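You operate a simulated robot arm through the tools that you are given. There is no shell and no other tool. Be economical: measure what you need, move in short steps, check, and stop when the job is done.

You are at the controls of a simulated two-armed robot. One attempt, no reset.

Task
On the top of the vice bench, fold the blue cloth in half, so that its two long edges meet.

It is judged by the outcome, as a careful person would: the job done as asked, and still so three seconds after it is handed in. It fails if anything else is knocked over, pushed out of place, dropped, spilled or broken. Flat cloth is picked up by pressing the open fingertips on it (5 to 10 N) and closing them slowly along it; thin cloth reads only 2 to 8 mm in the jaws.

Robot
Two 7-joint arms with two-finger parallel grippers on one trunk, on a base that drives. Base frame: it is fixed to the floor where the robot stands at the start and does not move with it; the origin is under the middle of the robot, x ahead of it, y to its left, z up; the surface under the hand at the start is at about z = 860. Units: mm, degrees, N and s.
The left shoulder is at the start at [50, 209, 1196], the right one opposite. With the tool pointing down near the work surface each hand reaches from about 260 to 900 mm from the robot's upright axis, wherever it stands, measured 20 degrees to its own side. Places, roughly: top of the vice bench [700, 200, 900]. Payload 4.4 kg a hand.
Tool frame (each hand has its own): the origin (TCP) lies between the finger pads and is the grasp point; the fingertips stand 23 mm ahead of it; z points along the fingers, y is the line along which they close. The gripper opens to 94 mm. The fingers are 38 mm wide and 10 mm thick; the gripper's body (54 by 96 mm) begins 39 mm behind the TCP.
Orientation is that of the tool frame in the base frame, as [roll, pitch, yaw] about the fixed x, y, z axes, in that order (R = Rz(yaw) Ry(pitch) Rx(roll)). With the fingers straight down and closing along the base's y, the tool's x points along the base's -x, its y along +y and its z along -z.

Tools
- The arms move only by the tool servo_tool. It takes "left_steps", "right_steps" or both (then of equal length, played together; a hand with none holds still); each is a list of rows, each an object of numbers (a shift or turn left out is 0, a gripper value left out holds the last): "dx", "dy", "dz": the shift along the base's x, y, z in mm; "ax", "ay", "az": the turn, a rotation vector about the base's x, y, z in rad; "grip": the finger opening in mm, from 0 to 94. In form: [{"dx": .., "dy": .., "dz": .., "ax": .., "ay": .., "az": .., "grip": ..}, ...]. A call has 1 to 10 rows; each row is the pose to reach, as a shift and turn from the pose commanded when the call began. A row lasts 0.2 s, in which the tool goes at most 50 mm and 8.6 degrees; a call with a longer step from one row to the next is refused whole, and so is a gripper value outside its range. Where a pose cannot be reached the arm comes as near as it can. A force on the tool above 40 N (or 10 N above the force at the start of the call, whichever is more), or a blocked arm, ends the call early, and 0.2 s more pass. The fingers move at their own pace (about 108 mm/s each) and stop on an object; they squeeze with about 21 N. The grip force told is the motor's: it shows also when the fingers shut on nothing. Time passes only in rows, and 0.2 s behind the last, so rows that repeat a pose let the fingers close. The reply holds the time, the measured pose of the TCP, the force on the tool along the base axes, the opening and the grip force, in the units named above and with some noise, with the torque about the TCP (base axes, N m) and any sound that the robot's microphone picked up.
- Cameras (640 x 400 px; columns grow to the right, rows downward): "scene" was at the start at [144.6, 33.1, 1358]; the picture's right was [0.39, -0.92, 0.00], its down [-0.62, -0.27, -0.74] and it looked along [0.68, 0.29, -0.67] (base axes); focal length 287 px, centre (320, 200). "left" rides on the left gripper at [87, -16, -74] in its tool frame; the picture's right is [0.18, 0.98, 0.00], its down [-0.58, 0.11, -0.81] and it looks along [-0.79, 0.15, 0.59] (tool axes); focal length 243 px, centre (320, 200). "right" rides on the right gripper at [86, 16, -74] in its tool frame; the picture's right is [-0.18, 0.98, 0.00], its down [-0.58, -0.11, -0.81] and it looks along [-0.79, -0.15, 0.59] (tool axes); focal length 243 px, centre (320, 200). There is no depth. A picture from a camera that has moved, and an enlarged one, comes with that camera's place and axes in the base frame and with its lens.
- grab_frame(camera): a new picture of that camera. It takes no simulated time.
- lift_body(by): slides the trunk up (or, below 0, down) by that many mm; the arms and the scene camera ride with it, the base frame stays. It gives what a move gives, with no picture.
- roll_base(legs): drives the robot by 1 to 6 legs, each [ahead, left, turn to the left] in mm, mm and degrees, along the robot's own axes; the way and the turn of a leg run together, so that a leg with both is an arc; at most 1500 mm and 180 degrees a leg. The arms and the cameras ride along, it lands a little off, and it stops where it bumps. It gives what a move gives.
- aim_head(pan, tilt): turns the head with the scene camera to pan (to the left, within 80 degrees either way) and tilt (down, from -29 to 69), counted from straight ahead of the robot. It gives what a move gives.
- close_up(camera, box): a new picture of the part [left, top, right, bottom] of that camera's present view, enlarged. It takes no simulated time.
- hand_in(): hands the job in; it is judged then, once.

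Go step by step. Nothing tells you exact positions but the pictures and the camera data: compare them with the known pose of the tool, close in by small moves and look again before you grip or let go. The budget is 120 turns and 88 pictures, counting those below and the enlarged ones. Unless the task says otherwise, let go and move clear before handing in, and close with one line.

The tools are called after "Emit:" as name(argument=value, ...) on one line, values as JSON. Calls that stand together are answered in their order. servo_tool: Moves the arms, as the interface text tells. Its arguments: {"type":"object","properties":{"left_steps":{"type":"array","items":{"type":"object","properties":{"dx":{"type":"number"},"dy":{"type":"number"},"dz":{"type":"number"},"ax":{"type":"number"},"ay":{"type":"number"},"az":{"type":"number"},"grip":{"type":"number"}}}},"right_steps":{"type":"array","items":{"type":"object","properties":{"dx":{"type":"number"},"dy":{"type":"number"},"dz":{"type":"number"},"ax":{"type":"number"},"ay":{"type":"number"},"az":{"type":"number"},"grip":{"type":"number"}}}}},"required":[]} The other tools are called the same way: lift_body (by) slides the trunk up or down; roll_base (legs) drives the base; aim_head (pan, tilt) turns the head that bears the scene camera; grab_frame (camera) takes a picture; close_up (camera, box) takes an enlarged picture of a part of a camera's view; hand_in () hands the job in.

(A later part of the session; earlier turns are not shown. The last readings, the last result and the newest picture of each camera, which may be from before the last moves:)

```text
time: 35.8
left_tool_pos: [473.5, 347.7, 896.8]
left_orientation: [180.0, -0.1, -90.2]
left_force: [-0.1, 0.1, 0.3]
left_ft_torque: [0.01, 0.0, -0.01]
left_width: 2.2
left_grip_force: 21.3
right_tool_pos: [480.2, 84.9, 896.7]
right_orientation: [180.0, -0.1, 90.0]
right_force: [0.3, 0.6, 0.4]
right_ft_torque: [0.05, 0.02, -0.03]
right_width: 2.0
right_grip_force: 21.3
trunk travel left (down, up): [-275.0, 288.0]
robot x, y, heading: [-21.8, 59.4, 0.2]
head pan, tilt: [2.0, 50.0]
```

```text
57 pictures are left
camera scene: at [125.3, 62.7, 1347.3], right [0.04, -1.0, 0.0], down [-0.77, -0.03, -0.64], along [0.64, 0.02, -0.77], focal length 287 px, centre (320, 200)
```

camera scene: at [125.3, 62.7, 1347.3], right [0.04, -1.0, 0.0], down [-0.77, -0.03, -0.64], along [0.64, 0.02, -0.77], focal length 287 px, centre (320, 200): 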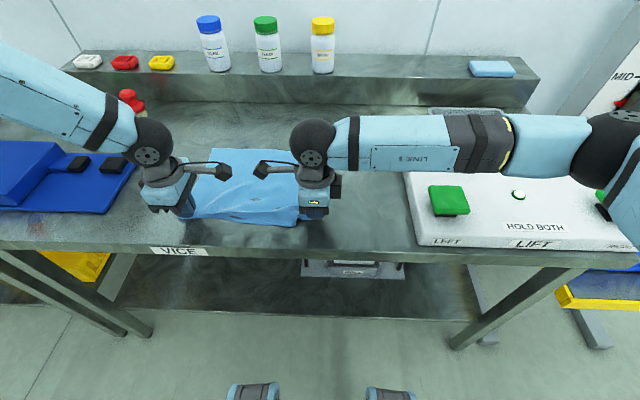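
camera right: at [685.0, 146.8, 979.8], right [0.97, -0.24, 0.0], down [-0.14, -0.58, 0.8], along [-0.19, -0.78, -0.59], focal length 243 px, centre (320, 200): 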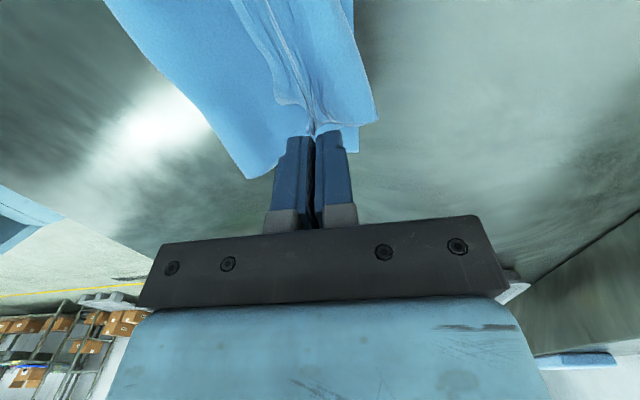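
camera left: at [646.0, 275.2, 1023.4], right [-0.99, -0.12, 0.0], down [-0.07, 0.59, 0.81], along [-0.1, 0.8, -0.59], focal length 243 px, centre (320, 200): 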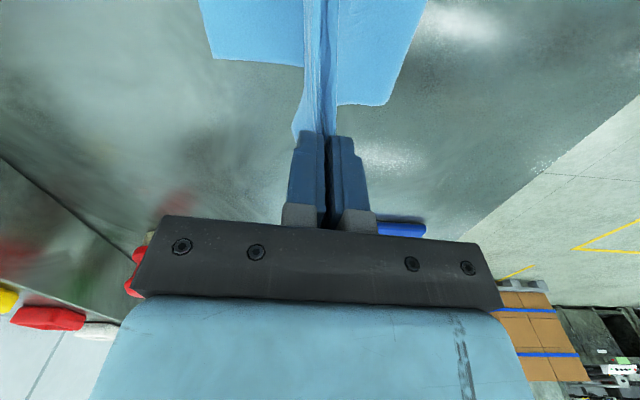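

Emit:
servo_tool(left_steps=[{"dx": -6, "dy": 0}, {"dx": -12, "dy": 0}, {"dx": -18, "dy": 0}, {"dx": -24, "dy": 0}, {"dx": -24, "dy": 0, "dz": -6}], right_steps=[{"dx": -6, "dy": -3}, {"dx": -12, "dy": -6}, {"dx": -20, "dy": -9}, {"dx": -28, "dy": -12}, {"dx": -28, "dy": -12, "dz": -6}])

Emit:
close_up(camera="scene", box=[120, 110, 380, 270])

```text
time: 37.0
left_tool_pos: [449.6, 347.2, 891.1]
left_orientation: [179.9, 0.0, -90.2]
left_force: [0.8, 0.3, 6.5]
left_ft_torque: [0.1, 0.02, 0.0]
left_width: 2.2
left_grip_force: 20.8
right_tool_pos: [450.0, 70.5, 891.1]
right_orientation: [179.9, -0.1, 89.9]
right_force: [0.4, 0.0, 0.9]
right_ft_torque: [0.03, -0.01, -0.03]
right_width: 1.7
right_grip_force: 20.8
trunk travel left (down, up): [-275.0, 288.0]
robot x, y, heading: [-18.3, 57.1, -0.0]
head pan, tilt: [2.0, 50.0]
```

```text
2.46 times, centred on (250, 190) of scene
camera zoom: at [124.3, 62.1, 1347.7], right [0.04, -1.0, 0.0], down [-0.77, -0.03, -0.64], along [0.64, 0.02, -0.77], focal length 707 px, centre (492, 225)
```

zoom: 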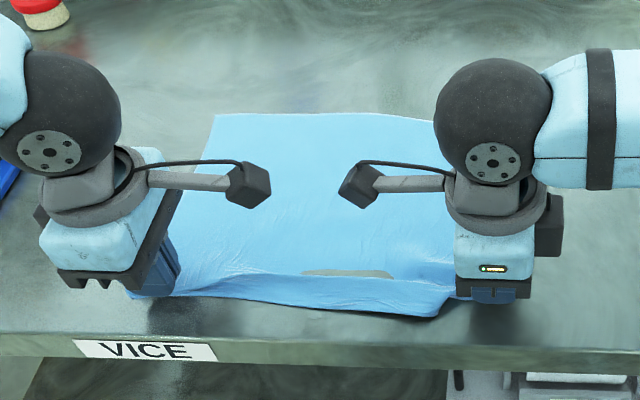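

The edge is laid back fairly flat. I open both hands and lift clear, then reposition the base forward and to the right.

Emit:
servo_tool(left_steps=[{"grip": 12}, {"grip": 20, "dz": 2}, {"grip": 20, "dz": 15}, {"grip": 20, "dz": 40}, {"grip": 20, "dz": 80}, {"grip": 20, "dz": 110}, {"grip": 36, "dz": 120}], right_steps=[{"grip": 12}, {"grip": 20, "dz": 2}, {"grip": 20, "dz": 15}, {"grip": 20, "dz": 40}, {"grip": 20, "dz": 80}, {"grip": 20, "dz": 110}, {"grip": 36, "dz": 120}])

Emit:
close_up(camera="scene", box=[120, 100, 380, 260])

```text
time: 38.6
left_tool_pos: [449.2, 348.3, 1011.6]
left_orientation: [180.0, 0.0, -90.2]
left_force: [-0.5, 0.2, -0.6]
left_ft_torque: [0.03, 0.04, 0.01]
left_width: 36.0
left_grip_force: 0.1
right_tool_pos: [453.0, 71.9, 1013.0]
right_orientation: [-180.0, -0.2, 90.1]
right_force: [-0.3, -0.2, -1.3]
right_ft_torque: [-0.01, -0.02, 0.01]
right_width: 36.0
right_grip_force: 0.1
trunk travel left (down, up): [-275.0, 288.0]
robot x, y, heading: [-21.8, 57.1, 0.0]
head pan, tilt: [2.0, 50.0]
```

```text
2.46 times, centred on (250, 180) of scene
camera zoom: at [124.9, 62.5, 1347.3], right [0.04, -1.0, 0.0], down [-0.77, -0.03, -0.64], along [0.64, 0.02, -0.77], focal length 707 px, centre (492, 249)
```

zoom: 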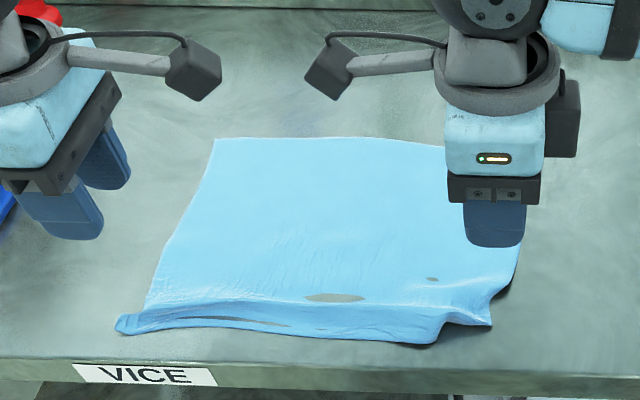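

The cloth lies with its near hem slightly curled, far edge at x≈668. I drive the base forward 110 and right 40 so both hands can reach the folded position, then test the left arm hovering there before regrasping.

Emit:
roll_base(legs=[[110, -40, 0]])

Emit:
servo_tool(left_steps=[{"dx": 20, "dy": 10}, {"dx": 45, "dy": 20}, {"dx": 70, "dy": 30}, {"dx": 95, "dy": 35}, {"dx": 95, "dy": 35, "dz": -20}, {"dx": 95, "dy": 35, "dz": -50}, {"dx": 95, "dy": 35, "dz": -80}, {"dx": 95, "dy": 35, "dz": -105}], right_steps=[{"dx": 20, "dy": 5}, {"dx": 45, "dy": 12}, {"dx": 70, "dy": 20}, {"dx": 95, "dy": 28}, {"dx": 95, "dy": 28, "dz": -20}, {"dx": 95, "dy": 28, "dz": -50}, {"dx": 95, "dy": 28, "dz": -80}, {"dx": 95, "dy": 28, "dz": -105}])

```text
time: 39.8
left_tool_pos: [558.5, 309.4, 1011.8]
left_orientation: [179.9, 0.1, -90.1]
left_force: [0.2, -1.3, 0.1]
left_ft_torque: [0.02, 0.0, 0.02]
left_width: 36.1
left_grip_force: 0.2
right_tool_pos: [561.2, 33.7, 1011.3]
right_orientation: [-180.0, -0.1, 90.1]
right_force: [0.4, -0.3, -0.5]
right_ft_torque: [-0.04, 0.0, 0.0]
right_width: 35.8
right_grip_force: 0.1
trunk travel left (down, up): [-275.0, 288.0]
robot x, y, heading: [88.1, 21.3, 0.1]
head pan, tilt: [2.0, 50.0]
```

```text
time: 41.6
left_tool_pos: [653.3, 345.2, 904.7]
left_orientation: [179.9, -0.1, -90.0]
left_force: [-0.3, 0.1, 0.6]
left_ft_torque: [0.02, 0.02, -0.03]
left_width: 35.9
left_grip_force: 0.1
right_tool_pos: [657.7, 60.7, 906.0]
right_orientation: [179.9, -0.1, 90.1]
right_force: [0.4, 0.1, 0.1]
right_ft_torque: [0.02, -0.01, -0.02]
right_width: 36.0
right_grip_force: 0.1
trunk travel left (down, up): [-275.0, 288.0]
robot x, y, heading: [86.9, 18.7, 0.3]
head pan, tilt: [2.0, 50.0]
```

Both hands reach the target area now. I look at the cloth from the wrist cameras and the head.

Emit:
servo_tool(left_steps=[{"dz": 30}, {"dz": 60}, {"dz": 90}, {"dz": 110, "dx": -30}, {"dz": 110, "dx": -70}, {"dz": 110, "dx": -110}, {"dz": 110, "dx": -150}], right_steps=[{"dz": 30}, {"dz": 60}, {"dz": 90}, {"dz": 110, "dx": -30}, {"dz": 110, "dx": -70}, {"dz": 110, "dx": -110}, {"dz": 110, "dx": -150}])

Emit:
aim_head(pan=20, tilt=60)

Emit:
grab_frame(camera="scene")

Emit:
grab_frame(camera="left")

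Emit:
grab_frame(camera="right")

```text
time: 43.2
left_tool_pos: [502.4, 345.6, 1016.3]
left_orientation: [-179.9, -0.1, -90.1]
left_force: [0.0, 0.1, 1.3]
left_ft_torque: [0.0, 0.01, 0.01]
left_width: 35.9
left_grip_force: 0.0
right_tool_pos: [505.5, 60.3, 1018.1]
right_orientation: [179.9, -0.1, 90.0]
right_force: [-0.5, 0.2, 0.3]
right_ft_torque: [0.04, -0.01, -0.03]
right_width: 35.9
right_grip_force: 0.1
trunk travel left (down, up): [-275.0, 288.0]
robot x, y, heading: [89.4, 21.4, 0.1]
head pan, tilt: [2.0, 50.0]
```

```text
time: 44.0
left_tool_pos: [503.7, 345.3, 1016.3]
left_orientation: [180.0, 0.0, -90.1]
left_force: [-0.2, 0.3, 0.0]
left_ft_torque: [0.02, -0.02, -0.03]
left_width: 35.9
left_grip_force: 0.0
right_tool_pos: [506.6, 59.5, 1017.8]
right_orientation: [-180.0, -0.2, 90.0]
right_force: [-0.2, 0.5, -0.3]
right_ft_torque: [0.0, 0.01, 0.01]
right_width: 35.8
right_grip_force: 0.1
trunk travel left (down, up): [-275.0, 288.0]
robot x, y, heading: [88.9, 19.7, 0.2]
head pan, tilt: [20.0, 60.0]
```

```text
54 pictures are left
camera scene: at [219.1, 43.2, 1334.8], right [0.34, -0.94, 0.0], down [-0.81, -0.3, -0.5], along [0.47, 0.17, -0.87], focal length 287 px, centre (320, 200)
```

scene: 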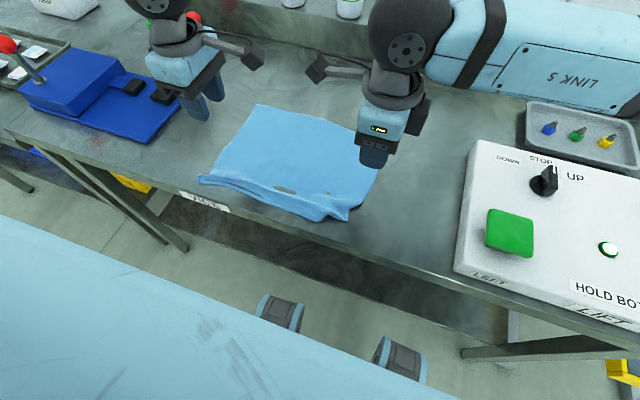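

```text
53 pictures are left
camera left: at [519.4, 258.2, 1090.9], right [-0.98, -0.18, 0.0], down [-0.11, 0.58, 0.81], along [-0.15, 0.79, -0.59], focal length 243 px, centre (320, 200)
```

left: 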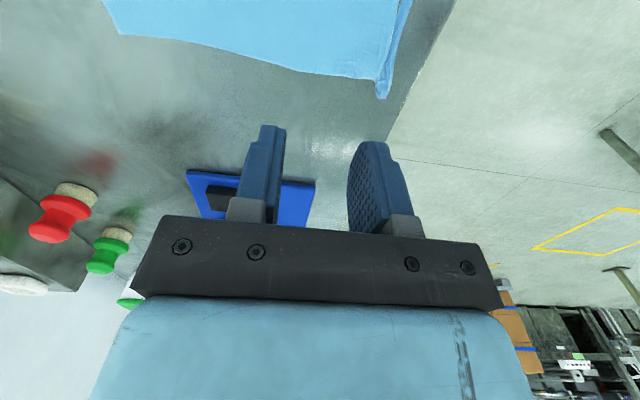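

```text
52 pictures are left
camera right: at [523.3, 146.8, 1090.4], right [0.98, -0.18, 0.0], down [-0.11, -0.58, 0.81], along [-0.15, -0.79, -0.59], focal length 243 px, centre (320, 200)
```

right: 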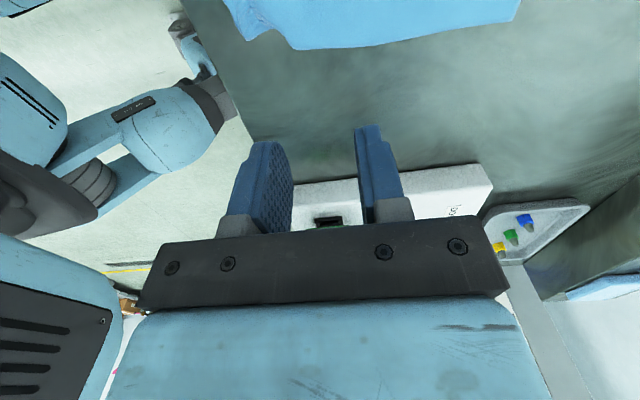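

The cloth has drifted about 70 mm toward the front, with a hump near the hem. I'll press near its far edge with both hands and drag it 50 mm away from the robot, which pulls it flat and re-centres it.

Emit:
servo_tool(left_steps=[{"dx": 40, "dy": -5}, {"dx": 80, "dy": -10}, {"dx": 132, "dy": -15, "dz": -20}, {"dx": 132, "dy": -15, "dz": -55}, {"dx": 132, "dy": -15, "dz": -90}, {"dx": 132, "dy": -15, "dz": -115}, {"dx": 132, "dy": -15, "dz": -125}], right_steps=[{"dx": 40, "dy": 8}, {"dx": 80, "dy": 16}, {"dx": 129, "dy": 25, "dz": -20}, {"dx": 129, "dy": 25, "dz": -55}, {"dx": 129, "dy": 25, "dz": -90}, {"dx": 129, "dy": 25, "dz": -115}, {"dx": 129, "dy": 25, "dz": -126}])

Emit:
servo_tool(left_steps=[{"dz": -2}, {"dz": -4}, {"dz": -6}, {"dz": -7.5}], right_steps=[{"dz": -2}, {"dz": -4}, {"dz": -6}, {"dz": -7.5}])

```text
refused: row 3 steps farther than a row can; nothing moved
```

```text
time: 45.0
left_tool_pos: [502.6, 345.1, 1009.1]
left_orientation: [-179.9, 0.0, -90.1]
left_force: [-0.6, -0.2, -0.1]
left_ft_torque: [-0.01, 0.0, -0.01]
left_width: 35.8
left_grip_force: 0.1
right_tool_pos: [507.7, 59.9, 1007.8]
right_orientation: [180.0, 0.0, 90.1]
right_force: [-0.1, -1.0, 0.1]
right_ft_torque: [0.01, 0.01, 0.01]
right_width: 36.0
right_grip_force: 0.0
trunk travel left (down, up): [-275.0, 288.0]
robot x, y, heading: [90.0, 22.3, 0.2]
head pan, tilt: [20.0, 60.0]
```

One step was too long, so I resend the approach in smaller steps.

Emit:
servo_tool(left_steps=[{"dx": 40, "dy": -5}, {"dx": 80, "dy": -10}, {"dx": 120, "dy": -15}, {"dx": 132, "dy": -15, "dz": -30}, {"dx": 132, "dy": -15, "dz": -65}, {"dx": 132, "dy": -15, "dz": -100}, {"dx": 132, "dy": -15, "dz": -117}], right_steps=[{"dx": 40, "dy": 8}, {"dx": 80, "dy": 16}, {"dx": 120, "dy": 25}, {"dx": 129, "dy": 25, "dz": -30}, {"dx": 129, "dy": 25, "dz": -65}, {"dx": 129, "dy": 25, "dz": -100}, {"dx": 129, "dy": 25, "dz": -117}])

Emit:
servo_tool(left_steps=[{"dz": -2}, {"dz": -4}, {"dz": -6}, {"dz": -7.5}], right_steps=[{"dz": -2}, {"dz": -4}, {"dz": -6}, {"dz": -7.5}])

```text
time: 46.6
left_tool_pos: [634.0, 328.4, 891.1]
left_orientation: [-180.0, -0.1, -90.1]
left_force: [-0.2, -0.8, -1.1]
left_ft_torque: [0.01, -0.02, -0.03]
left_width: 36.3
left_grip_force: 0.1
right_tool_pos: [636.2, 86.2, 891.1]
right_orientation: [180.0, -0.1, 90.1]
right_force: [0.6, -0.2, -0.6]
right_ft_torque: [0.02, 0.03, 0.01]
right_width: 35.9
right_grip_force: 0.0
trunk travel left (down, up): [-275.0, 288.0]
robot x, y, heading: [85.9, 23.4, -0.0]
head pan, tilt: [20.0, 60.0]
```

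```text
time: 47.6
left_tool_pos: [634.3, 329.0, 885.3]
left_orientation: [-179.9, -0.1, -90.0]
left_force: [-0.1, 0.5, 4.3]
left_ft_torque: [0.03, -0.04, 0.03]
left_width: 35.9
left_grip_force: 0.1
right_tool_pos: [634.9, 85.6, 884.9]
right_orientation: [180.0, -0.2, 90.0]
right_force: [0.0, 0.1, 1.2]
right_ft_torque: [-0.02, 0.01, -0.03]
right_width: 35.9
right_grip_force: 0.3
trunk travel left (down, up): [-275.0, 288.0]
robot x, y, heading: [89.1, 19.8, -0.0]
head pan, tilt: [20.0, 60.0]
```

Light contact on both; I press a bit harder (about 10 N) and drag slowly away.

Emit:
servo_tool(left_steps=[{"dz": -0.8}, {"dz": -0.8, "dx": 6}, {"dz": -0.8, "dx": 12}, {"dz": -0.8, "dx": 18}, {"dz": -0.8, "dx": 24}, {"dz": -0.8, "dx": 30}, {"dz": -0.8, "dx": 36}, {"dz": -0.8, "dx": 42}, {"dz": -0.8, "dx": 48}], right_steps=[{"dz": -1.3}, {"dz": -1.3, "dx": 6}, {"dz": -1.3, "dx": 12}, {"dz": -1.3, "dx": 18}, {"dz": -1.3, "dx": 24}, {"dz": -1.3, "dx": 30}, {"dz": -1.3, "dx": 36}, {"dz": -1.3, "dx": 42}, {"dz": -1.3, "dx": 48}])

Emit:
close_up(camera="scene", box=[160, 60, 440, 235])

```text
time: 49.6
left_tool_pos: [681.5, 328.2, 885.3]
left_orientation: [-179.9, 0.0, -90.2]
left_force: [-0.4, 0.3, 4.0]
left_ft_torque: [0.03, -0.03, 0.03]
left_width: 35.9
left_grip_force: 0.0
right_tool_pos: [682.2, 86.8, 883.8]
right_orientation: [179.8, -0.1, 90.1]
right_force: [-2.9, 0.0, 8.0]
right_ft_torque: [-0.12, 0.1, -0.04]
right_width: 36.2
right_grip_force: 0.8
trunk travel left (down, up): [-275.0, 288.0]
robot x, y, heading: [89.6, 18.6, -0.0]
head pan, tilt: [20.0, 60.0]
```

```text
2.29 times, centred on (300, 148) of scene
camera zoom: at [217.5, 43.0, 1335.0], right [0.34, -0.94, 0.0], down [-0.81, -0.3, -0.5], along [0.47, 0.17, -0.87], focal length 656 px, centre (366, 320)
```

zoom: 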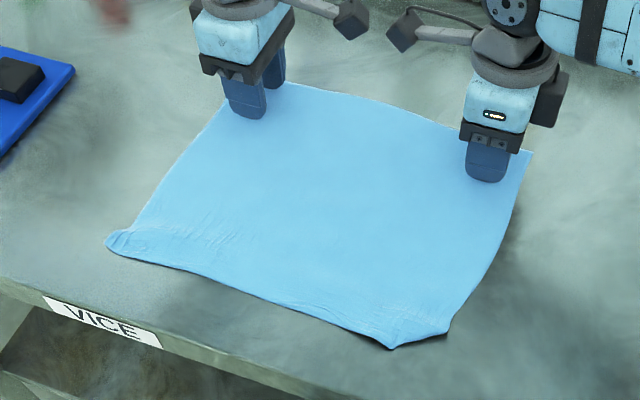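

That worked well: the cloth is nearly flat and re-centred. Only the near-right corner seems turned over; I lift off and inspect it with the right wrist camera.

Emit:
servo_tool(left_steps=[{"dz": 5}, {"dz": 20}, {"dz": 50}, {"dz": 85}, {"dz": 85, "dx": -40}, {"dz": 85, "dx": -80}, {"dz": 85, "dx": -120}, {"dz": 85, "dx": -160}, {"dz": 85, "dx": -190}], right_steps=[{"dz": 5}, {"dz": 20}, {"dz": 50}, {"dz": 85}, {"dz": 85, "dx": -40}, {"dz": 85, "dx": -80}, {"dz": 85, "dx": -120}, {"dz": 85, "dx": -160}, {"dz": 85, "dx": -190}])

Emit:
grab_frame(camera="left")

Emit:
grab_frame(camera="right")

Emit:
close_up(camera="scene", box=[180, 60, 420, 235])

```text
time: 51.6
left_tool_pos: [491.7, 330.1, 969.0]
left_orientation: [-179.9, 0.0, -90.1]
left_force: [0.3, 0.5, 0.3]
left_ft_torque: [0.02, 0.0, 0.01]
left_width: 35.8
left_grip_force: 0.0
right_tool_pos: [492.2, 85.0, 968.3]
right_orientation: [179.9, -0.1, 90.0]
right_force: [-0.6, 0.5, -0.8]
right_ft_torque: [-0.02, 0.0, -0.04]
right_width: 36.2
right_grip_force: 0.1
trunk travel left (down, up): [-275.0, 288.0]
robot x, y, heading: [94.1, 22.2, 0.1]
head pan, tilt: [20.0, 60.0]
```

```text
50 pictures are left
camera left: at [506.9, 243.4, 1043.8], right [-0.98, -0.18, 0.0], down [-0.11, 0.58, 0.81], along [-0.15, 0.79, -0.59], focal length 243 px, centre (320, 200)
```

left: 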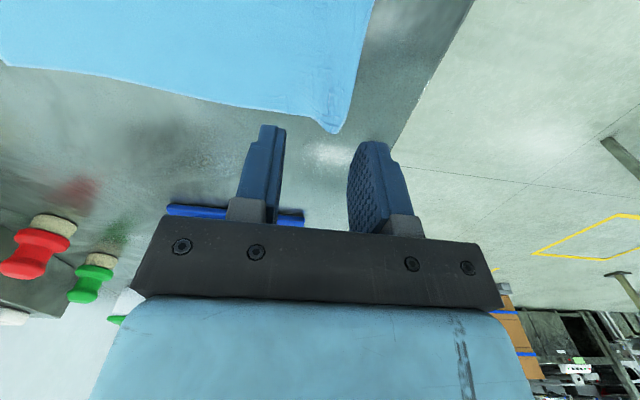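

```text
49 pictures are left
camera right: at [508.6, 172.8, 1041.8], right [0.98, -0.18, 0.0], down [-0.11, -0.58, 0.81], along [-0.15, -0.79, -0.59], focal length 243 px, centre (320, 200)
```

right: 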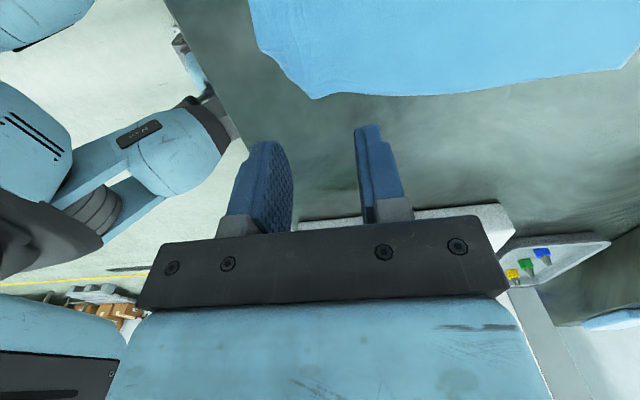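

```text
2.29 times, centred on (300, 148) of scene
camera zoom: at [218.3, 43.4, 1334.9], right [0.34, -0.94, 0.0], down [-0.81, -0.3, -0.5], along [0.47, 0.17, -0.87], focal length 656 px, centre (366, 320)
```

zoom: 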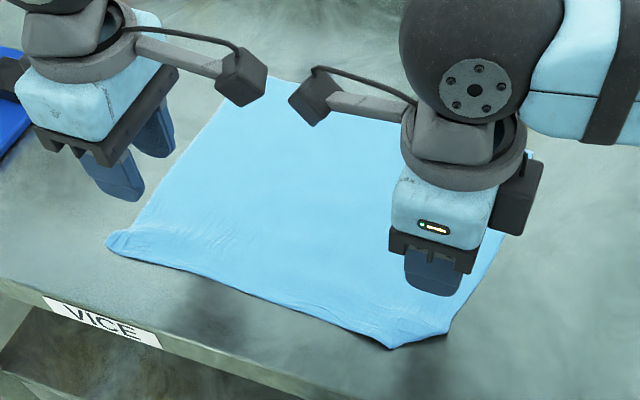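

The near edge is at x≈468 (left) and x≈456 (right, with its corner tucked under). This time I'll pinch right at the edge, with the outer finger just off the cloth, so that hardly any tab is left over.

Emit:
servo_tool(left_steps=[{"dx": -10, "dy": 10, "grip": 24}, {"dx": -26, "dy": 20, "dz": -20, "grip": 24}, {"dx": -26, "dy": 20, "dz": -45, "grip": 24}, {"dx": -26, "dy": 20, "dz": -65, "grip": 24}, {"dx": -26, "dy": 20, "dz": -74, "grip": 24}], right_steps=[{"dx": -15, "dy": 10, "grip": 24}, {"dx": -38, "dy": 22, "dz": -20, "grip": 24}, {"dx": -38, "dy": 22, "dz": -45, "grip": 24}, {"dx": -38, "dy": 22, "dz": -65, "grip": 24}, {"dx": -38, "dy": 22, "dz": -74, "grip": 24}])

Emit:
close_up(camera="scene", box=[180, 60, 420, 235])

Emit:
close_up(camera="left", box=[200, 0, 440, 240])

Emit:
close_up(camera="right", box=[200, 0, 440, 240])

```text
time: 52.9
left_tool_pos: [468.7, 349.4, 893.6]
left_orientation: [179.9, 0.1, -90.1]
left_force: [0.7, -0.1, 0.0]
left_ft_torque: [-0.01, 0.01, 0.01]
left_width: 23.7
left_grip_force: 0.0
right_tool_pos: [454.6, 107.2, 893.7]
right_orientation: [179.9, -0.1, 90.1]
right_force: [0.1, -0.6, -0.2]
right_ft_torque: [-0.01, 0.03, -0.01]
right_width: 23.9
right_grip_force: 0.0
trunk travel left (down, up): [-275.0, 288.0]
robot x, y, heading: [88.9, 20.0, -0.1]
head pan, tilt: [20.0, 60.0]
```

```text
2.29 times, centred on (300, 148) of scene
camera zoom: at [219.4, 43.2, 1334.7], right [0.34, -0.94, 0.0], down [-0.81, -0.3, -0.5], along [0.47, 0.17, -0.87], focal length 656 px, centre (366, 320)
```

zoom: 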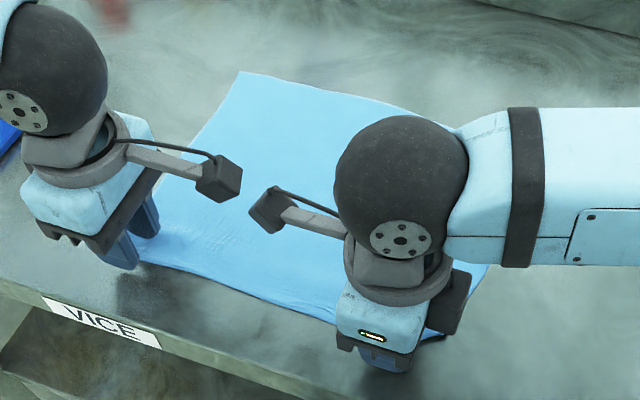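

```text
1.67 times, centred on (320, 120) of left
camera zoom: at [482.7, 262.4, 968.7], right [-0.98, -0.18, 0.0], down [-0.11, 0.58, 0.81], along [-0.15, 0.79, -0.59], focal length 404 px, centre (320, 333)
```

zoom: 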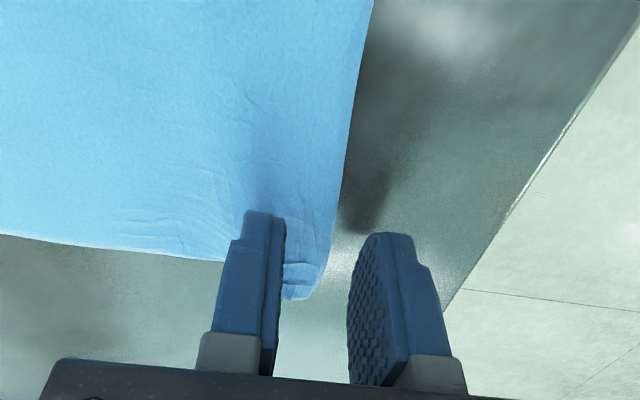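

```text
1.67 times, centred on (320, 120) of right
camera zoom: at [471.1, 194.5, 967.8], right [0.98, -0.18, 0.0], down [-0.11, -0.58, 0.81], along [-0.15, -0.79, -0.59], focal length 404 px, centre (320, 333)
```

zoom: 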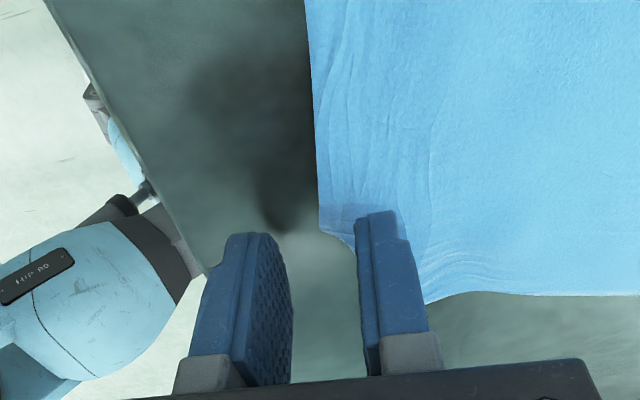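

Emit:
servo_tool(left_steps=[{"dx": -4}, {"dx": -4, "dz": -4}, {"dx": -4, "dz": -7}, {"dx": -4, "dz": -9}, {"dx": -4, "dz": -10.3}], right_steps=[{"dx": -2, "dy": 10}, {"dx": -2, "dy": 10, "dz": -4}, {"dx": -2, "dy": 10, "dz": -7}, {"dx": -2, "dy": 10, "dz": -9}, {"dx": -2, "dy": 10, "dz": -10.3}])

```text
time: 54.0
left_tool_pos: [464.3, 349.2, 885.2]
left_orientation: [-180.0, 0.0, -90.1]
left_force: [0.8, 0.7, 2.7]
left_ft_torque: [0.05, -0.08, 0.02]
left_width: 24.2
left_grip_force: 0.6
right_tool_pos: [452.8, 116.8, 884.4]
right_orientation: [179.8, -0.3, 90.1]
right_force: [0.7, -1.1, 12.7]
right_ft_torque: [-0.22, -0.26, -0.05]
right_width: 24.2
right_grip_force: 0.1
trunk travel left (down, up): [-275.0, 288.0]
robot x, y, heading: [89.5, 16.8, 0.2]
head pan, tilt: [20.0, 60.0]
```

Emit:
servo_tool(left_steps=[{"dz": -1.2}, {"dz": -1.2, "grip": 21}, {"dz": -1.2, "grip": 18}, {"dz": -1.2, "grip": 15}, {"dz": -1.2, "grip": 12}, {"dz": -1.2, "grip": 9}, {"dz": -1.2, "grip": 6}, {"dz": -1.2, "grip": 3}, {"dz": -1.2, "grip": 0}, {"dz": -1.2, "grip": 0}], right_steps=[{"dz": 0}, {"grip": 21}, {"grip": 18}, {"grip": 15}, {"grip": 12}, {"grip": 9}, {"grip": 6}, {"grip": 3}, {"grip": 0}, {"grip": 0}])

Emit:
close_up(camera="left", box=[200, 0, 440, 240])

Emit:
close_up(camera="right", box=[200, 0, 440, 240])

```text
time: 56.2
left_tool_pos: [460.2, 347.6, 883.7]
left_orientation: [-179.8, 0.1, -90.1]
left_force: [-0.4, -2.4, 31.5]
left_ft_torque: [0.0, -0.06, 0.0]
left_width: 0.2
left_grip_force: 20.9
right_tool_pos: [450.3, 116.6, 885.3]
right_orientation: [179.9, -0.3, 90.0]
right_force: [-0.6, 0.6, 12.3]
right_ft_torque: [-0.2, -0.05, -0.01]
right_width: 0.0
right_grip_force: 20.9
trunk travel left (down, up): [-275.0, 288.0]
robot x, y, heading: [89.7, 20.8, 0.1]
head pan, tilt: [20.0, 60.0]
```

```text
1.67 times, centred on (320, 120) of left
camera zoom: at [476.3, 261.0, 959.0], right [-0.98, -0.18, 0.0], down [-0.11, 0.58, 0.81], along [-0.14, 0.79, -0.59], focal length 404 px, centre (320, 333)
```

zoom: 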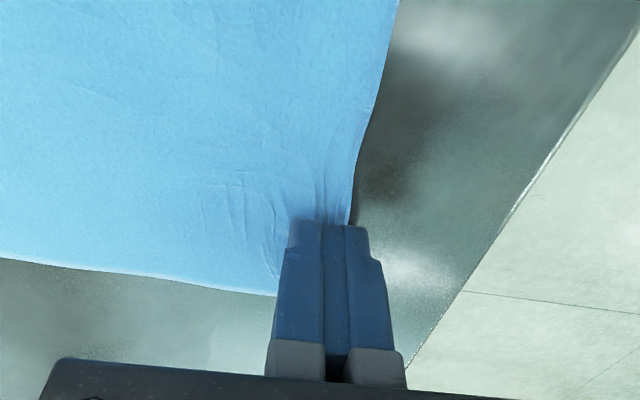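

```text
1.67 times, centred on (320, 120) of right
camera zoom: at [467.5, 203.3, 958.9], right [0.98, -0.18, 0.0], down [-0.11, -0.58, 0.8], along [-0.15, -0.79, -0.59], focal length 404 px, centre (320, 333)
```

zoom: 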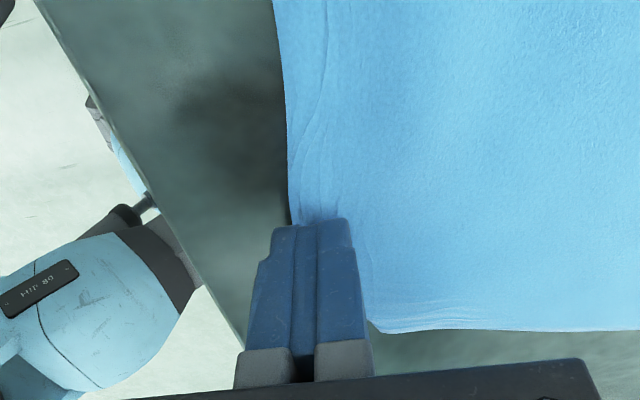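

The cloth slid under when only one finger was on it, so both fingers must be on the cloth. I reopen and set the outer finger flush just inside the edge.

Emit:
servo_tool(left_steps=[{"dz": 8}, {"dz": 14, "grip": 30}, {"dz": 14, "dx": 10, "grip": 30}, {"dz": 14, "dx": 17, "dy": 1, "grip": 30}, {"dz": 8, "dx": 17, "dy": 1, "grip": 30}, {"dz": 4, "dx": 17, "dy": 1, "grip": 30}], right_steps=[{"dz": 8}, {"dz": 14, "grip": 30}, {"dz": 14, "dx": 10, "dy": -8, "grip": 30}, {"dz": 14, "dx": 20, "dy": -15, "grip": 30}, {"dz": 8, "dx": 20, "dy": -15, "grip": 30}, {"dz": 4, "dx": 20, "dy": -15, "grip": 30}])

Emit:
close_up(camera="left", box=[200, 0, 440, 240])

Emit:
close_up(camera="right", box=[200, 0, 440, 240])

```text
time: 57.6
left_tool_pos: [480.8, 349.9, 887.0]
left_orientation: [180.0, 0.0, -90.1]
left_force: [1.0, 0.0, 0.1]
left_ft_torque: [-0.02, 0.02, -0.01]
left_width: 29.9
left_grip_force: 0.1
right_tool_pos: [472.6, 101.8, 888.1]
right_orientation: [-179.9, 0.0, 90.1]
right_force: [-0.6, 0.6, 0.4]
right_ft_torque: [-0.01, 0.05, 0.0]
right_width: 30.1
right_grip_force: 0.0
trunk travel left (down, up): [-275.0, 288.0]
robot x, y, heading: [87.0, 18.2, -0.1]
head pan, tilt: [20.0, 60.0]
```

```text
1.67 times, centred on (320, 120) of left
camera zoom: at [495.4, 263.5, 961.8], right [-0.98, -0.18, 0.0], down [-0.11, 0.58, 0.81], along [-0.15, 0.79, -0.59], focal length 404 px, centre (320, 333)
```

zoom: 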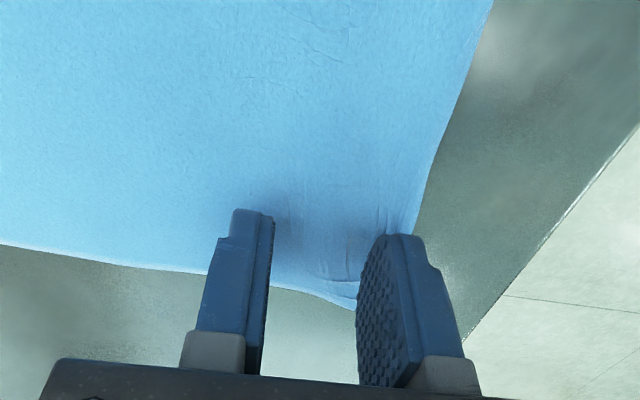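

```text
1.67 times, centred on (320, 120) of right
camera zoom: at [489.2, 189.2, 961.4], right [0.98, -0.18, 0.0], down [-0.11, -0.58, 0.81], along [-0.15, -0.79, -0.59], focal length 404 px, centre (320, 333)
```

zoom: 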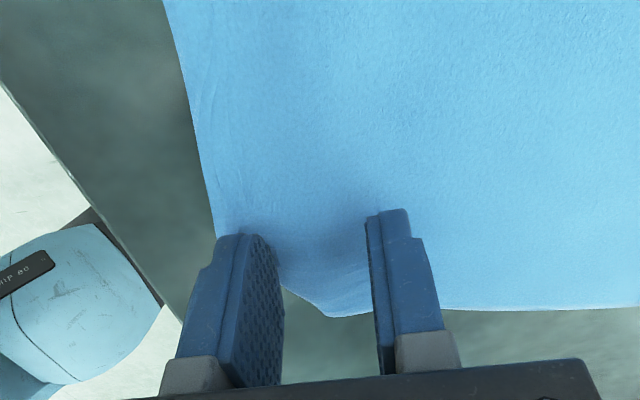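

Emit:
servo_tool(left_steps=[{"dz": -1}, {"dz": -2}, {"dz": -3}], right_steps=[{"dz": -1}, {"dz": -2, "dy": 3}, {"dz": -3.5, "dy": 3}])

```text
time: 58.5
left_tool_pos: [479.1, 350.4, 885.3]
left_orientation: [-179.8, 0.1, -90.2]
left_force: [0.4, 2.3, 7.7]
left_ft_torque: [0.1, 0.06, -0.03]
left_width: 30.0
left_grip_force: 0.0
right_tool_pos: [472.9, 104.3, 886.8]
right_orientation: [179.9, -0.2, 90.2]
right_force: [0.2, -1.7, 8.3]
right_ft_torque: [-0.06, 0.1, 0.05]
right_width: 29.8
right_grip_force: 0.0
trunk travel left (down, up): [-275.0, 288.0]
robot x, y, heading: [88.4, 19.3, 0.1]
head pan, tilt: [20.0, 60.0]
```

Both press with about 8 N; I close slowly.

Emit:
servo_tool(left_steps=[{"grip": 27}, {"grip": 24}, {"grip": 21}, {"grip": 18}, {"grip": 15}, {"grip": 12}, {"grip": 9}, {"grip": 6}, {"grip": 3}, {"grip": 0}], right_steps=[{"grip": 27}, {"grip": 24}, {"grip": 21}, {"grip": 18}, {"grip": 15}, {"grip": 12}, {"grip": 9}, {"grip": 6}, {"grip": 3}, {"grip": 0}])

Emit:
servo_tool(left_steps=[{"dz": 6}, {"dz": 12}, {"dz": 20}, {"dz": 30}, {"dz": 40}], right_steps=[{"dz": 6}, {"dz": 12}, {"dz": 20}, {"dz": 30}, {"dz": 40}])

Emit:
close_up(camera="left", box=[200, 0, 440, 240])

Emit:
close_up(camera="right", box=[200, 0, 440, 240])

Emit:
close_up(camera="scene", box=[180, 60, 420, 235])

```text
time: 60.6
left_tool_pos: [478.9, 349.9, 884.2]
left_orientation: [-179.9, 0.0, -90.1]
left_force: [-1.6, 0.7, 7.0]
left_ft_torque: [0.02, 0.04, 0.01]
left_width: 2.4
left_grip_force: 20.9
right_tool_pos: [471.3, 103.8, 886.2]
right_orientation: [180.0, -0.1, 90.1]
right_force: [-1.6, 0.2, 16.5]
right_ft_torque: [-0.17, 0.03, -0.02]
right_width: 0.1
right_grip_force: 20.1
trunk travel left (down, up): [-275.0, 288.0]
robot x, y, heading: [92.5, 18.6, -0.0]
head pan, tilt: [20.0, 60.0]
```

```text
time: 61.9
left_tool_pos: [480.1, 350.5, 923.9]
left_orientation: [-180.0, -0.1, -90.1]
left_force: [1.2, -0.6, 0.2]
left_ft_torque: [-0.01, -0.01, 0.0]
left_width: 2.4
left_grip_force: 21.0
right_tool_pos: [472.4, 106.1, 925.0]
right_orientation: [179.9, -0.1, 90.0]
right_force: [0.0, 0.5, 0.3]
right_ft_torque: [0.02, 0.02, 0.0]
right_width: 0.0
right_grip_force: 21.4
trunk travel left (down, up): [-275.0, 288.0]
robot x, y, heading: [89.2, 20.3, -0.0]
head pan, tilt: [20.0, 60.0]
```

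```text
1.67 times, centred on (320, 120) of left
camera zoom: at [495.1, 263.3, 998.5], right [-0.98, -0.18, 0.0], down [-0.11, 0.58, 0.81], along [-0.15, 0.79, -0.59], focal length 404 px, centre (320, 333)
```

zoom: 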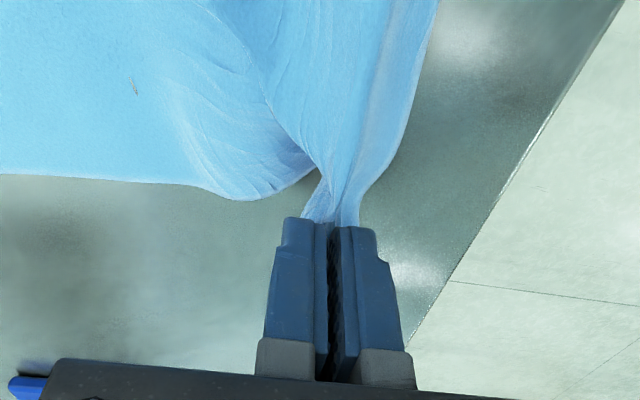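

```text
1.67 times, centred on (320, 120) of right
camera zoom: at [489.3, 192.7, 998.0], right [0.98, -0.18, 0.0], down [-0.11, -0.58, 0.81], along [-0.15, -0.79, -0.59], focal length 404 px, centre (320, 333)
```

zoom: 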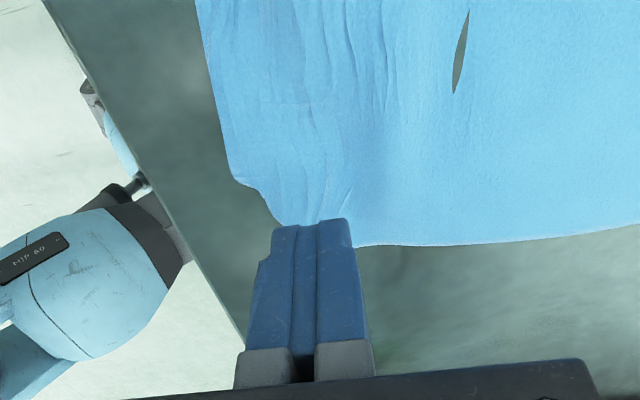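

```text
2.29 times, centred on (300, 148) of scene
camera zoom: at [218.9, 43.2, 1334.7], right [0.34, -0.94, 0.0], down [-0.81, -0.3, -0.5], along [0.47, 0.17, -0.87], focal length 656 px, centre (366, 320)
```

zoom: 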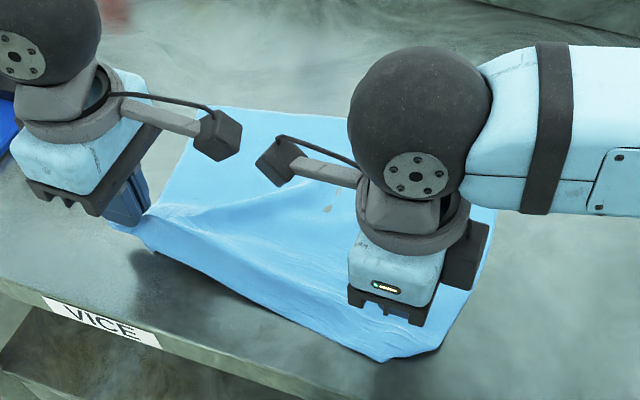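

The left hand has a neat corner grip; the right slipped. I regrip the right a bit further in, with a wider opening.

Emit:
servo_tool(right_steps=[{"dz": 0, "grip": 38}, {"dy": 10, "dx": 2, "grip": 38}, {"dy": 17, "dx": 2, "dz": -15, "grip": 38}, {"dy": 17, "dx": 2, "dz": -30, "grip": 38}, {"dy": 17, "dx": 2, "dz": -37, "grip": 38}, {"dy": 17, "dx": 2, "dz": -40, "grip": 38}])

Emit:
close_up(camera="right", box=[200, 0, 440, 240])

```text
time: 63.2
left_tool_pos: [480.4, 349.3, 924.4]
left_orientation: [-180.0, 0.0, -90.1]
left_force: [0.3, -0.2, -1.0]
left_ft_torque: [0.02, 0.0, 0.03]
left_width: 1.9
left_grip_force: 21.3
right_tool_pos: [474.8, 123.8, 885.8]
right_orientation: [180.0, -0.3, 90.2]
right_force: [1.2, 0.6, 9.1]
right_ft_torque: [-0.12, 0.14, 0.0]
right_width: 37.1
right_grip_force: 0.0
trunk travel left (down, up): [-275.0, 288.0]
robot x, y, heading: [88.1, 18.7, 0.0]
head pan, tilt: [20.0, 60.0]
```

```text
1.67 times, centred on (320, 120) of right
camera zoom: at [491.5, 209.9, 958.8], right [0.98, -0.18, 0.0], down [-0.11, -0.58, 0.8], along [-0.15, -0.79, -0.59], focal length 404 px, centre (320, 333)
```

zoom: 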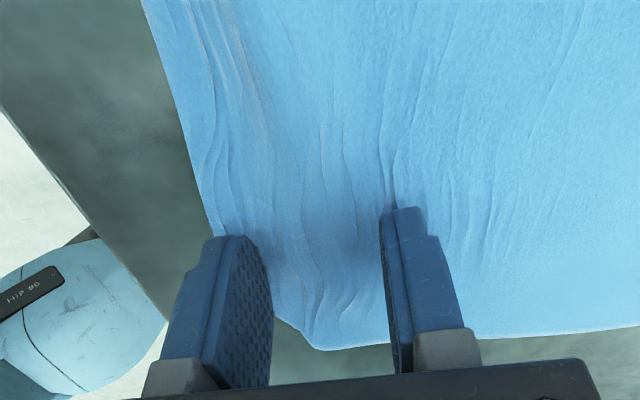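

Emit:
servo_tool(right_steps=[{"grip": 33}, {"grip": 29}, {"grip": 25}, {"grip": 21}, {"grip": 17}, {"grip": 13}, {"grip": 9}, {"grip": 5}, {"grip": 0}, {"grip": 0}])

Emit:
servo_tool(right_steps=[{"dz": 6}, {"dz": 12}, {"dz": 20}, {"dz": 30}, {"dz": 40}])

Emit:
close_up(camera="right", box=[200, 0, 440, 240])

Emit:
close_up(camera="scene", box=[180, 60, 420, 235])

```text
time: 65.5
left_tool_pos: [477.7, 349.1, 924.3]
left_orientation: [-179.9, 0.0, -90.0]
left_force: [-0.5, -1.3, -0.5]
left_ft_torque: [-0.01, 0.01, -0.01]
left_width: 2.3
left_grip_force: 20.8
right_tool_pos: [473.7, 123.0, 884.9]
right_orientation: [179.9, -0.1, 90.2]
right_force: [-3.9, 0.9, 17.7]
right_ft_torque: [-0.31, 0.13, -0.05]
right_width: 2.3
right_grip_force: 21.3
trunk travel left (down, up): [-275.0, 288.0]
robot x, y, heading: [91.0, 15.6, 0.1]
head pan, tilt: [20.0, 60.0]
```

```text
time: 66.7
left_tool_pos: [481.3, 349.2, 924.7]
left_orientation: [-179.7, -0.1, -90.1]
left_force: [-0.9, 10.5, 23.7]
left_ft_torque: [-3.52, -0.26, 0.11]
left_width: 2.0
left_grip_force: 20.8
right_tool_pos: [475.9, 121.5, 921.5]
right_orientation: [-179.8, 0.2, 90.0]
right_force: [0.0, -9.9, -23.7]
right_ft_torque: [-1.82, 0.41, -0.21]
right_width: 2.4
right_grip_force: 21.4
trunk travel left (down, up): [-275.0, 288.0]
robot x, y, heading: [90.5, 22.4, -0.0]
head pan, tilt: [20.0, 60.0]
```

```text
1.67 times, centred on (320, 120) of right
camera zoom: at [492.2, 208.2, 995.0], right [0.98, -0.18, 0.0], down [-0.11, -0.58, 0.81], along [-0.15, -0.8, -0.59], focal length 404 px, centre (320, 333)
```

zoom: 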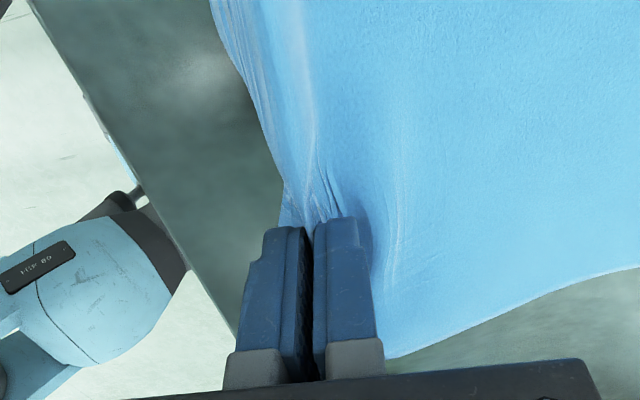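

```text
2.29 times, centred on (300, 148) of scene
camera zoom: at [219.2, 43.2, 1334.7], right [0.34, -0.94, 0.0], down [-0.81, -0.3, -0.5], along [0.47, 0.17, -0.87], focal length 656 px, centre (366, 320)
```

zoom: 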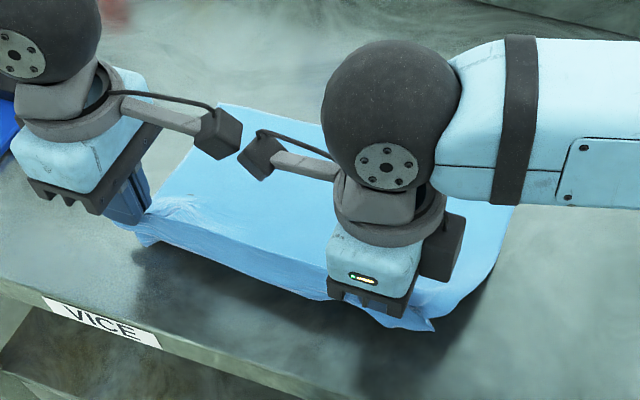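

The two wrist cameras are touching each other because the right hand is now further inward. I lower the right hand slightly and yaw both hands by about 14° so the cameras pass side by side.

Emit:
servo_tool(right_steps=[{"dz": -5}, {"dz": -10, "dy": -4}, {"dz": -12, "dy": -6}])

Emit:
servo_tool(left_steps=[{"az": -0.06}, {"az": -0.12}, {"az": -0.18}, {"az": -0.25}], right_steps=[{"az": -0.06}, {"az": -0.12}, {"az": -0.18}, {"az": -0.25}])

Emit:
grab_frame(camera="scene")

```text
time: 67.5
left_tool_pos: [480.1, 349.3, 924.2]
left_orientation: [179.8, -0.1, -90.3]
left_force: [-0.2, -3.3, 0.1]
left_ft_torque: [-0.05, 0.05, -0.03]
left_width: 2.0
left_grip_force: 20.6
right_tool_pos: [476.1, 117.0, 913.8]
right_orientation: [179.9, -0.2, 90.1]
right_force: [0.0, 3.5, -0.3]
right_ft_torque: [0.06, -0.03, -0.05]
right_width: 2.4
right_grip_force: 20.9
trunk travel left (down, up): [-275.0, 288.0]
robot x, y, heading: [87.7, 21.4, 0.2]
head pan, tilt: [20.0, 60.0]
```

```text
time: 68.5
left_tool_pos: [479.8, 349.0, 922.0]
left_orientation: [-179.9, 0.0, -104.5]
left_force: [0.6, -6.7, -0.7]
left_ft_torque: [-0.15, 0.0, 0.1]
left_width: 2.4
left_grip_force: 21.0
right_tool_pos: [474.0, 115.7, 913.4]
right_orientation: [-179.9, -0.1, 75.7]
right_force: [0.0, 6.6, 0.3]
right_ft_torque: [0.15, -0.04, 0.05]
right_width: 2.4
right_grip_force: 20.9
trunk travel left (down, up): [-275.0, 288.0]
robot x, y, heading: [86.0, 20.5, 0.1]
head pan, tilt: [20.0, 60.0]
```

```text
34 pictures are left
camera scene: at [219.2, 43.2, 1334.7], right [0.34, -0.94, 0.0], down [-0.81, -0.3, -0.5], along [0.47, 0.17, -0.87], focal length 287 px, centre (320, 200)
```

scene: 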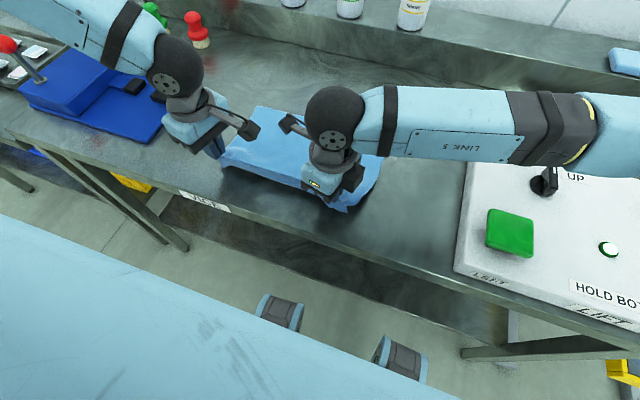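

Cameras are clear of each other and both pinches hold. I carry the edge up and over to the midpoint.

Emit:
servo_tool(left_steps=[{"dx": 5, "dz": 14, "dy": -2}, {"dx": 12, "dz": 27, "dy": -3}, {"dx": 22, "dz": 39, "dy": -4}, {"dx": 34, "dz": 48, "dy": -5}, {"dx": 48, "dz": 55, "dy": -6}, {"dx": 62, "dz": 60, "dy": -7}, {"dx": 76, "dz": 63, "dy": -8}, {"dx": 90, "dz": 64, "dy": -9}, {"dx": 105, "dz": 63, "dy": -9}, {"dx": 120, "dz": 61, "dy": -10}], right_steps=[{"dx": 5, "dz": 18}, {"dx": 12, "dz": 34}, {"dx": 22, "dz": 47, "dy": -1}, {"dx": 34, "dz": 57, "dy": -2}, {"dx": 48, "dz": 64, "dy": -3}, {"dx": 62, "dz": 69, "dy": -4}, {"dx": 76, "dz": 72, "dy": -5}, {"dx": 90, "dz": 73, "dy": -6}, {"dx": 105, "dz": 72, "dy": -6}, {"dx": 120, "dz": 70, "dy": -7}])

Emit:
grab_frame(camera="left")

Emit:
grab_frame(camera="right")

Emit:
close_up(camera="scene", box=[180, 40, 420, 215])

```text
time: 70.7
left_tool_pos: [601.1, 340.6, 984.0]
left_orientation: [180.0, -0.2, -104.5]
left_force: [0.3, -3.4, 0.9]
left_ft_torque: [-0.06, -0.03, 0.1]
left_width: 1.8
left_grip_force: 20.9
right_tool_pos: [596.0, 109.5, 981.6]
right_orientation: [-179.9, 0.0, 75.8]
right_force: [1.5, 2.4, -0.8]
right_ft_torque: [0.01, 0.02, 0.06]
right_width: 2.3
right_grip_force: 21.4
trunk travel left (down, up): [-275.0, 288.0]
robot x, y, heading: [84.4, 20.8, 0.2]
head pan, tilt: [20.0, 60.0]
```

```text
33 pictures are left
camera left: at [594.0, 252.5, 1059.0], right [-1.0, 0.07, 0.0], down [0.04, 0.59, 0.81], along [0.05, 0.8, -0.59], focal length 243 px, centre (320, 200)
```

left: 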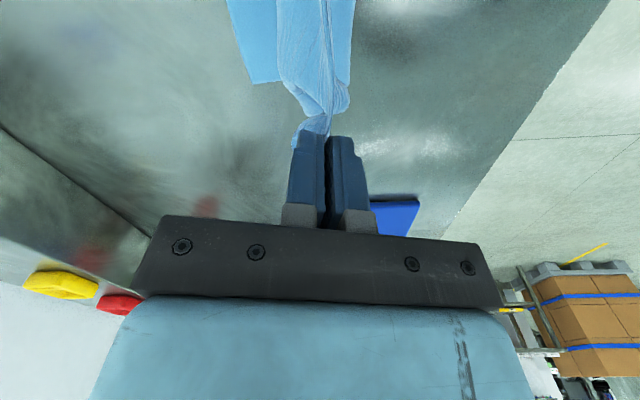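

```text
32 pictures are left
camera right: at [633.2, 189.8, 1056.1], right [0.91, -0.42, 0.0], down [-0.25, -0.54, 0.81], along [-0.34, -0.73, -0.59], focal length 243 px, centre (320, 200)
```

right: 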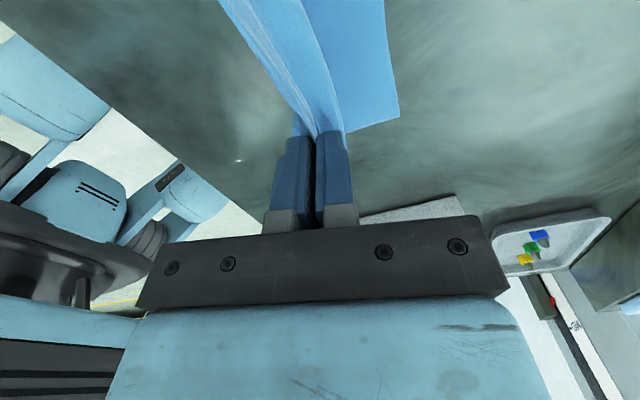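

```text
2.29 times, centred on (300, 128) of scene
camera zoom: at [219.9, 43.0, 1334.6], right [0.34, -0.94, 0.0], down [-0.81, -0.3, -0.5], along [0.47, 0.17, -0.87], focal length 656 px, centre (366, 366)
```

zoom: 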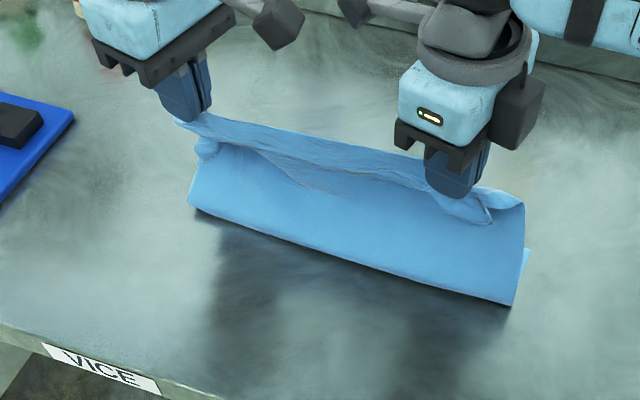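

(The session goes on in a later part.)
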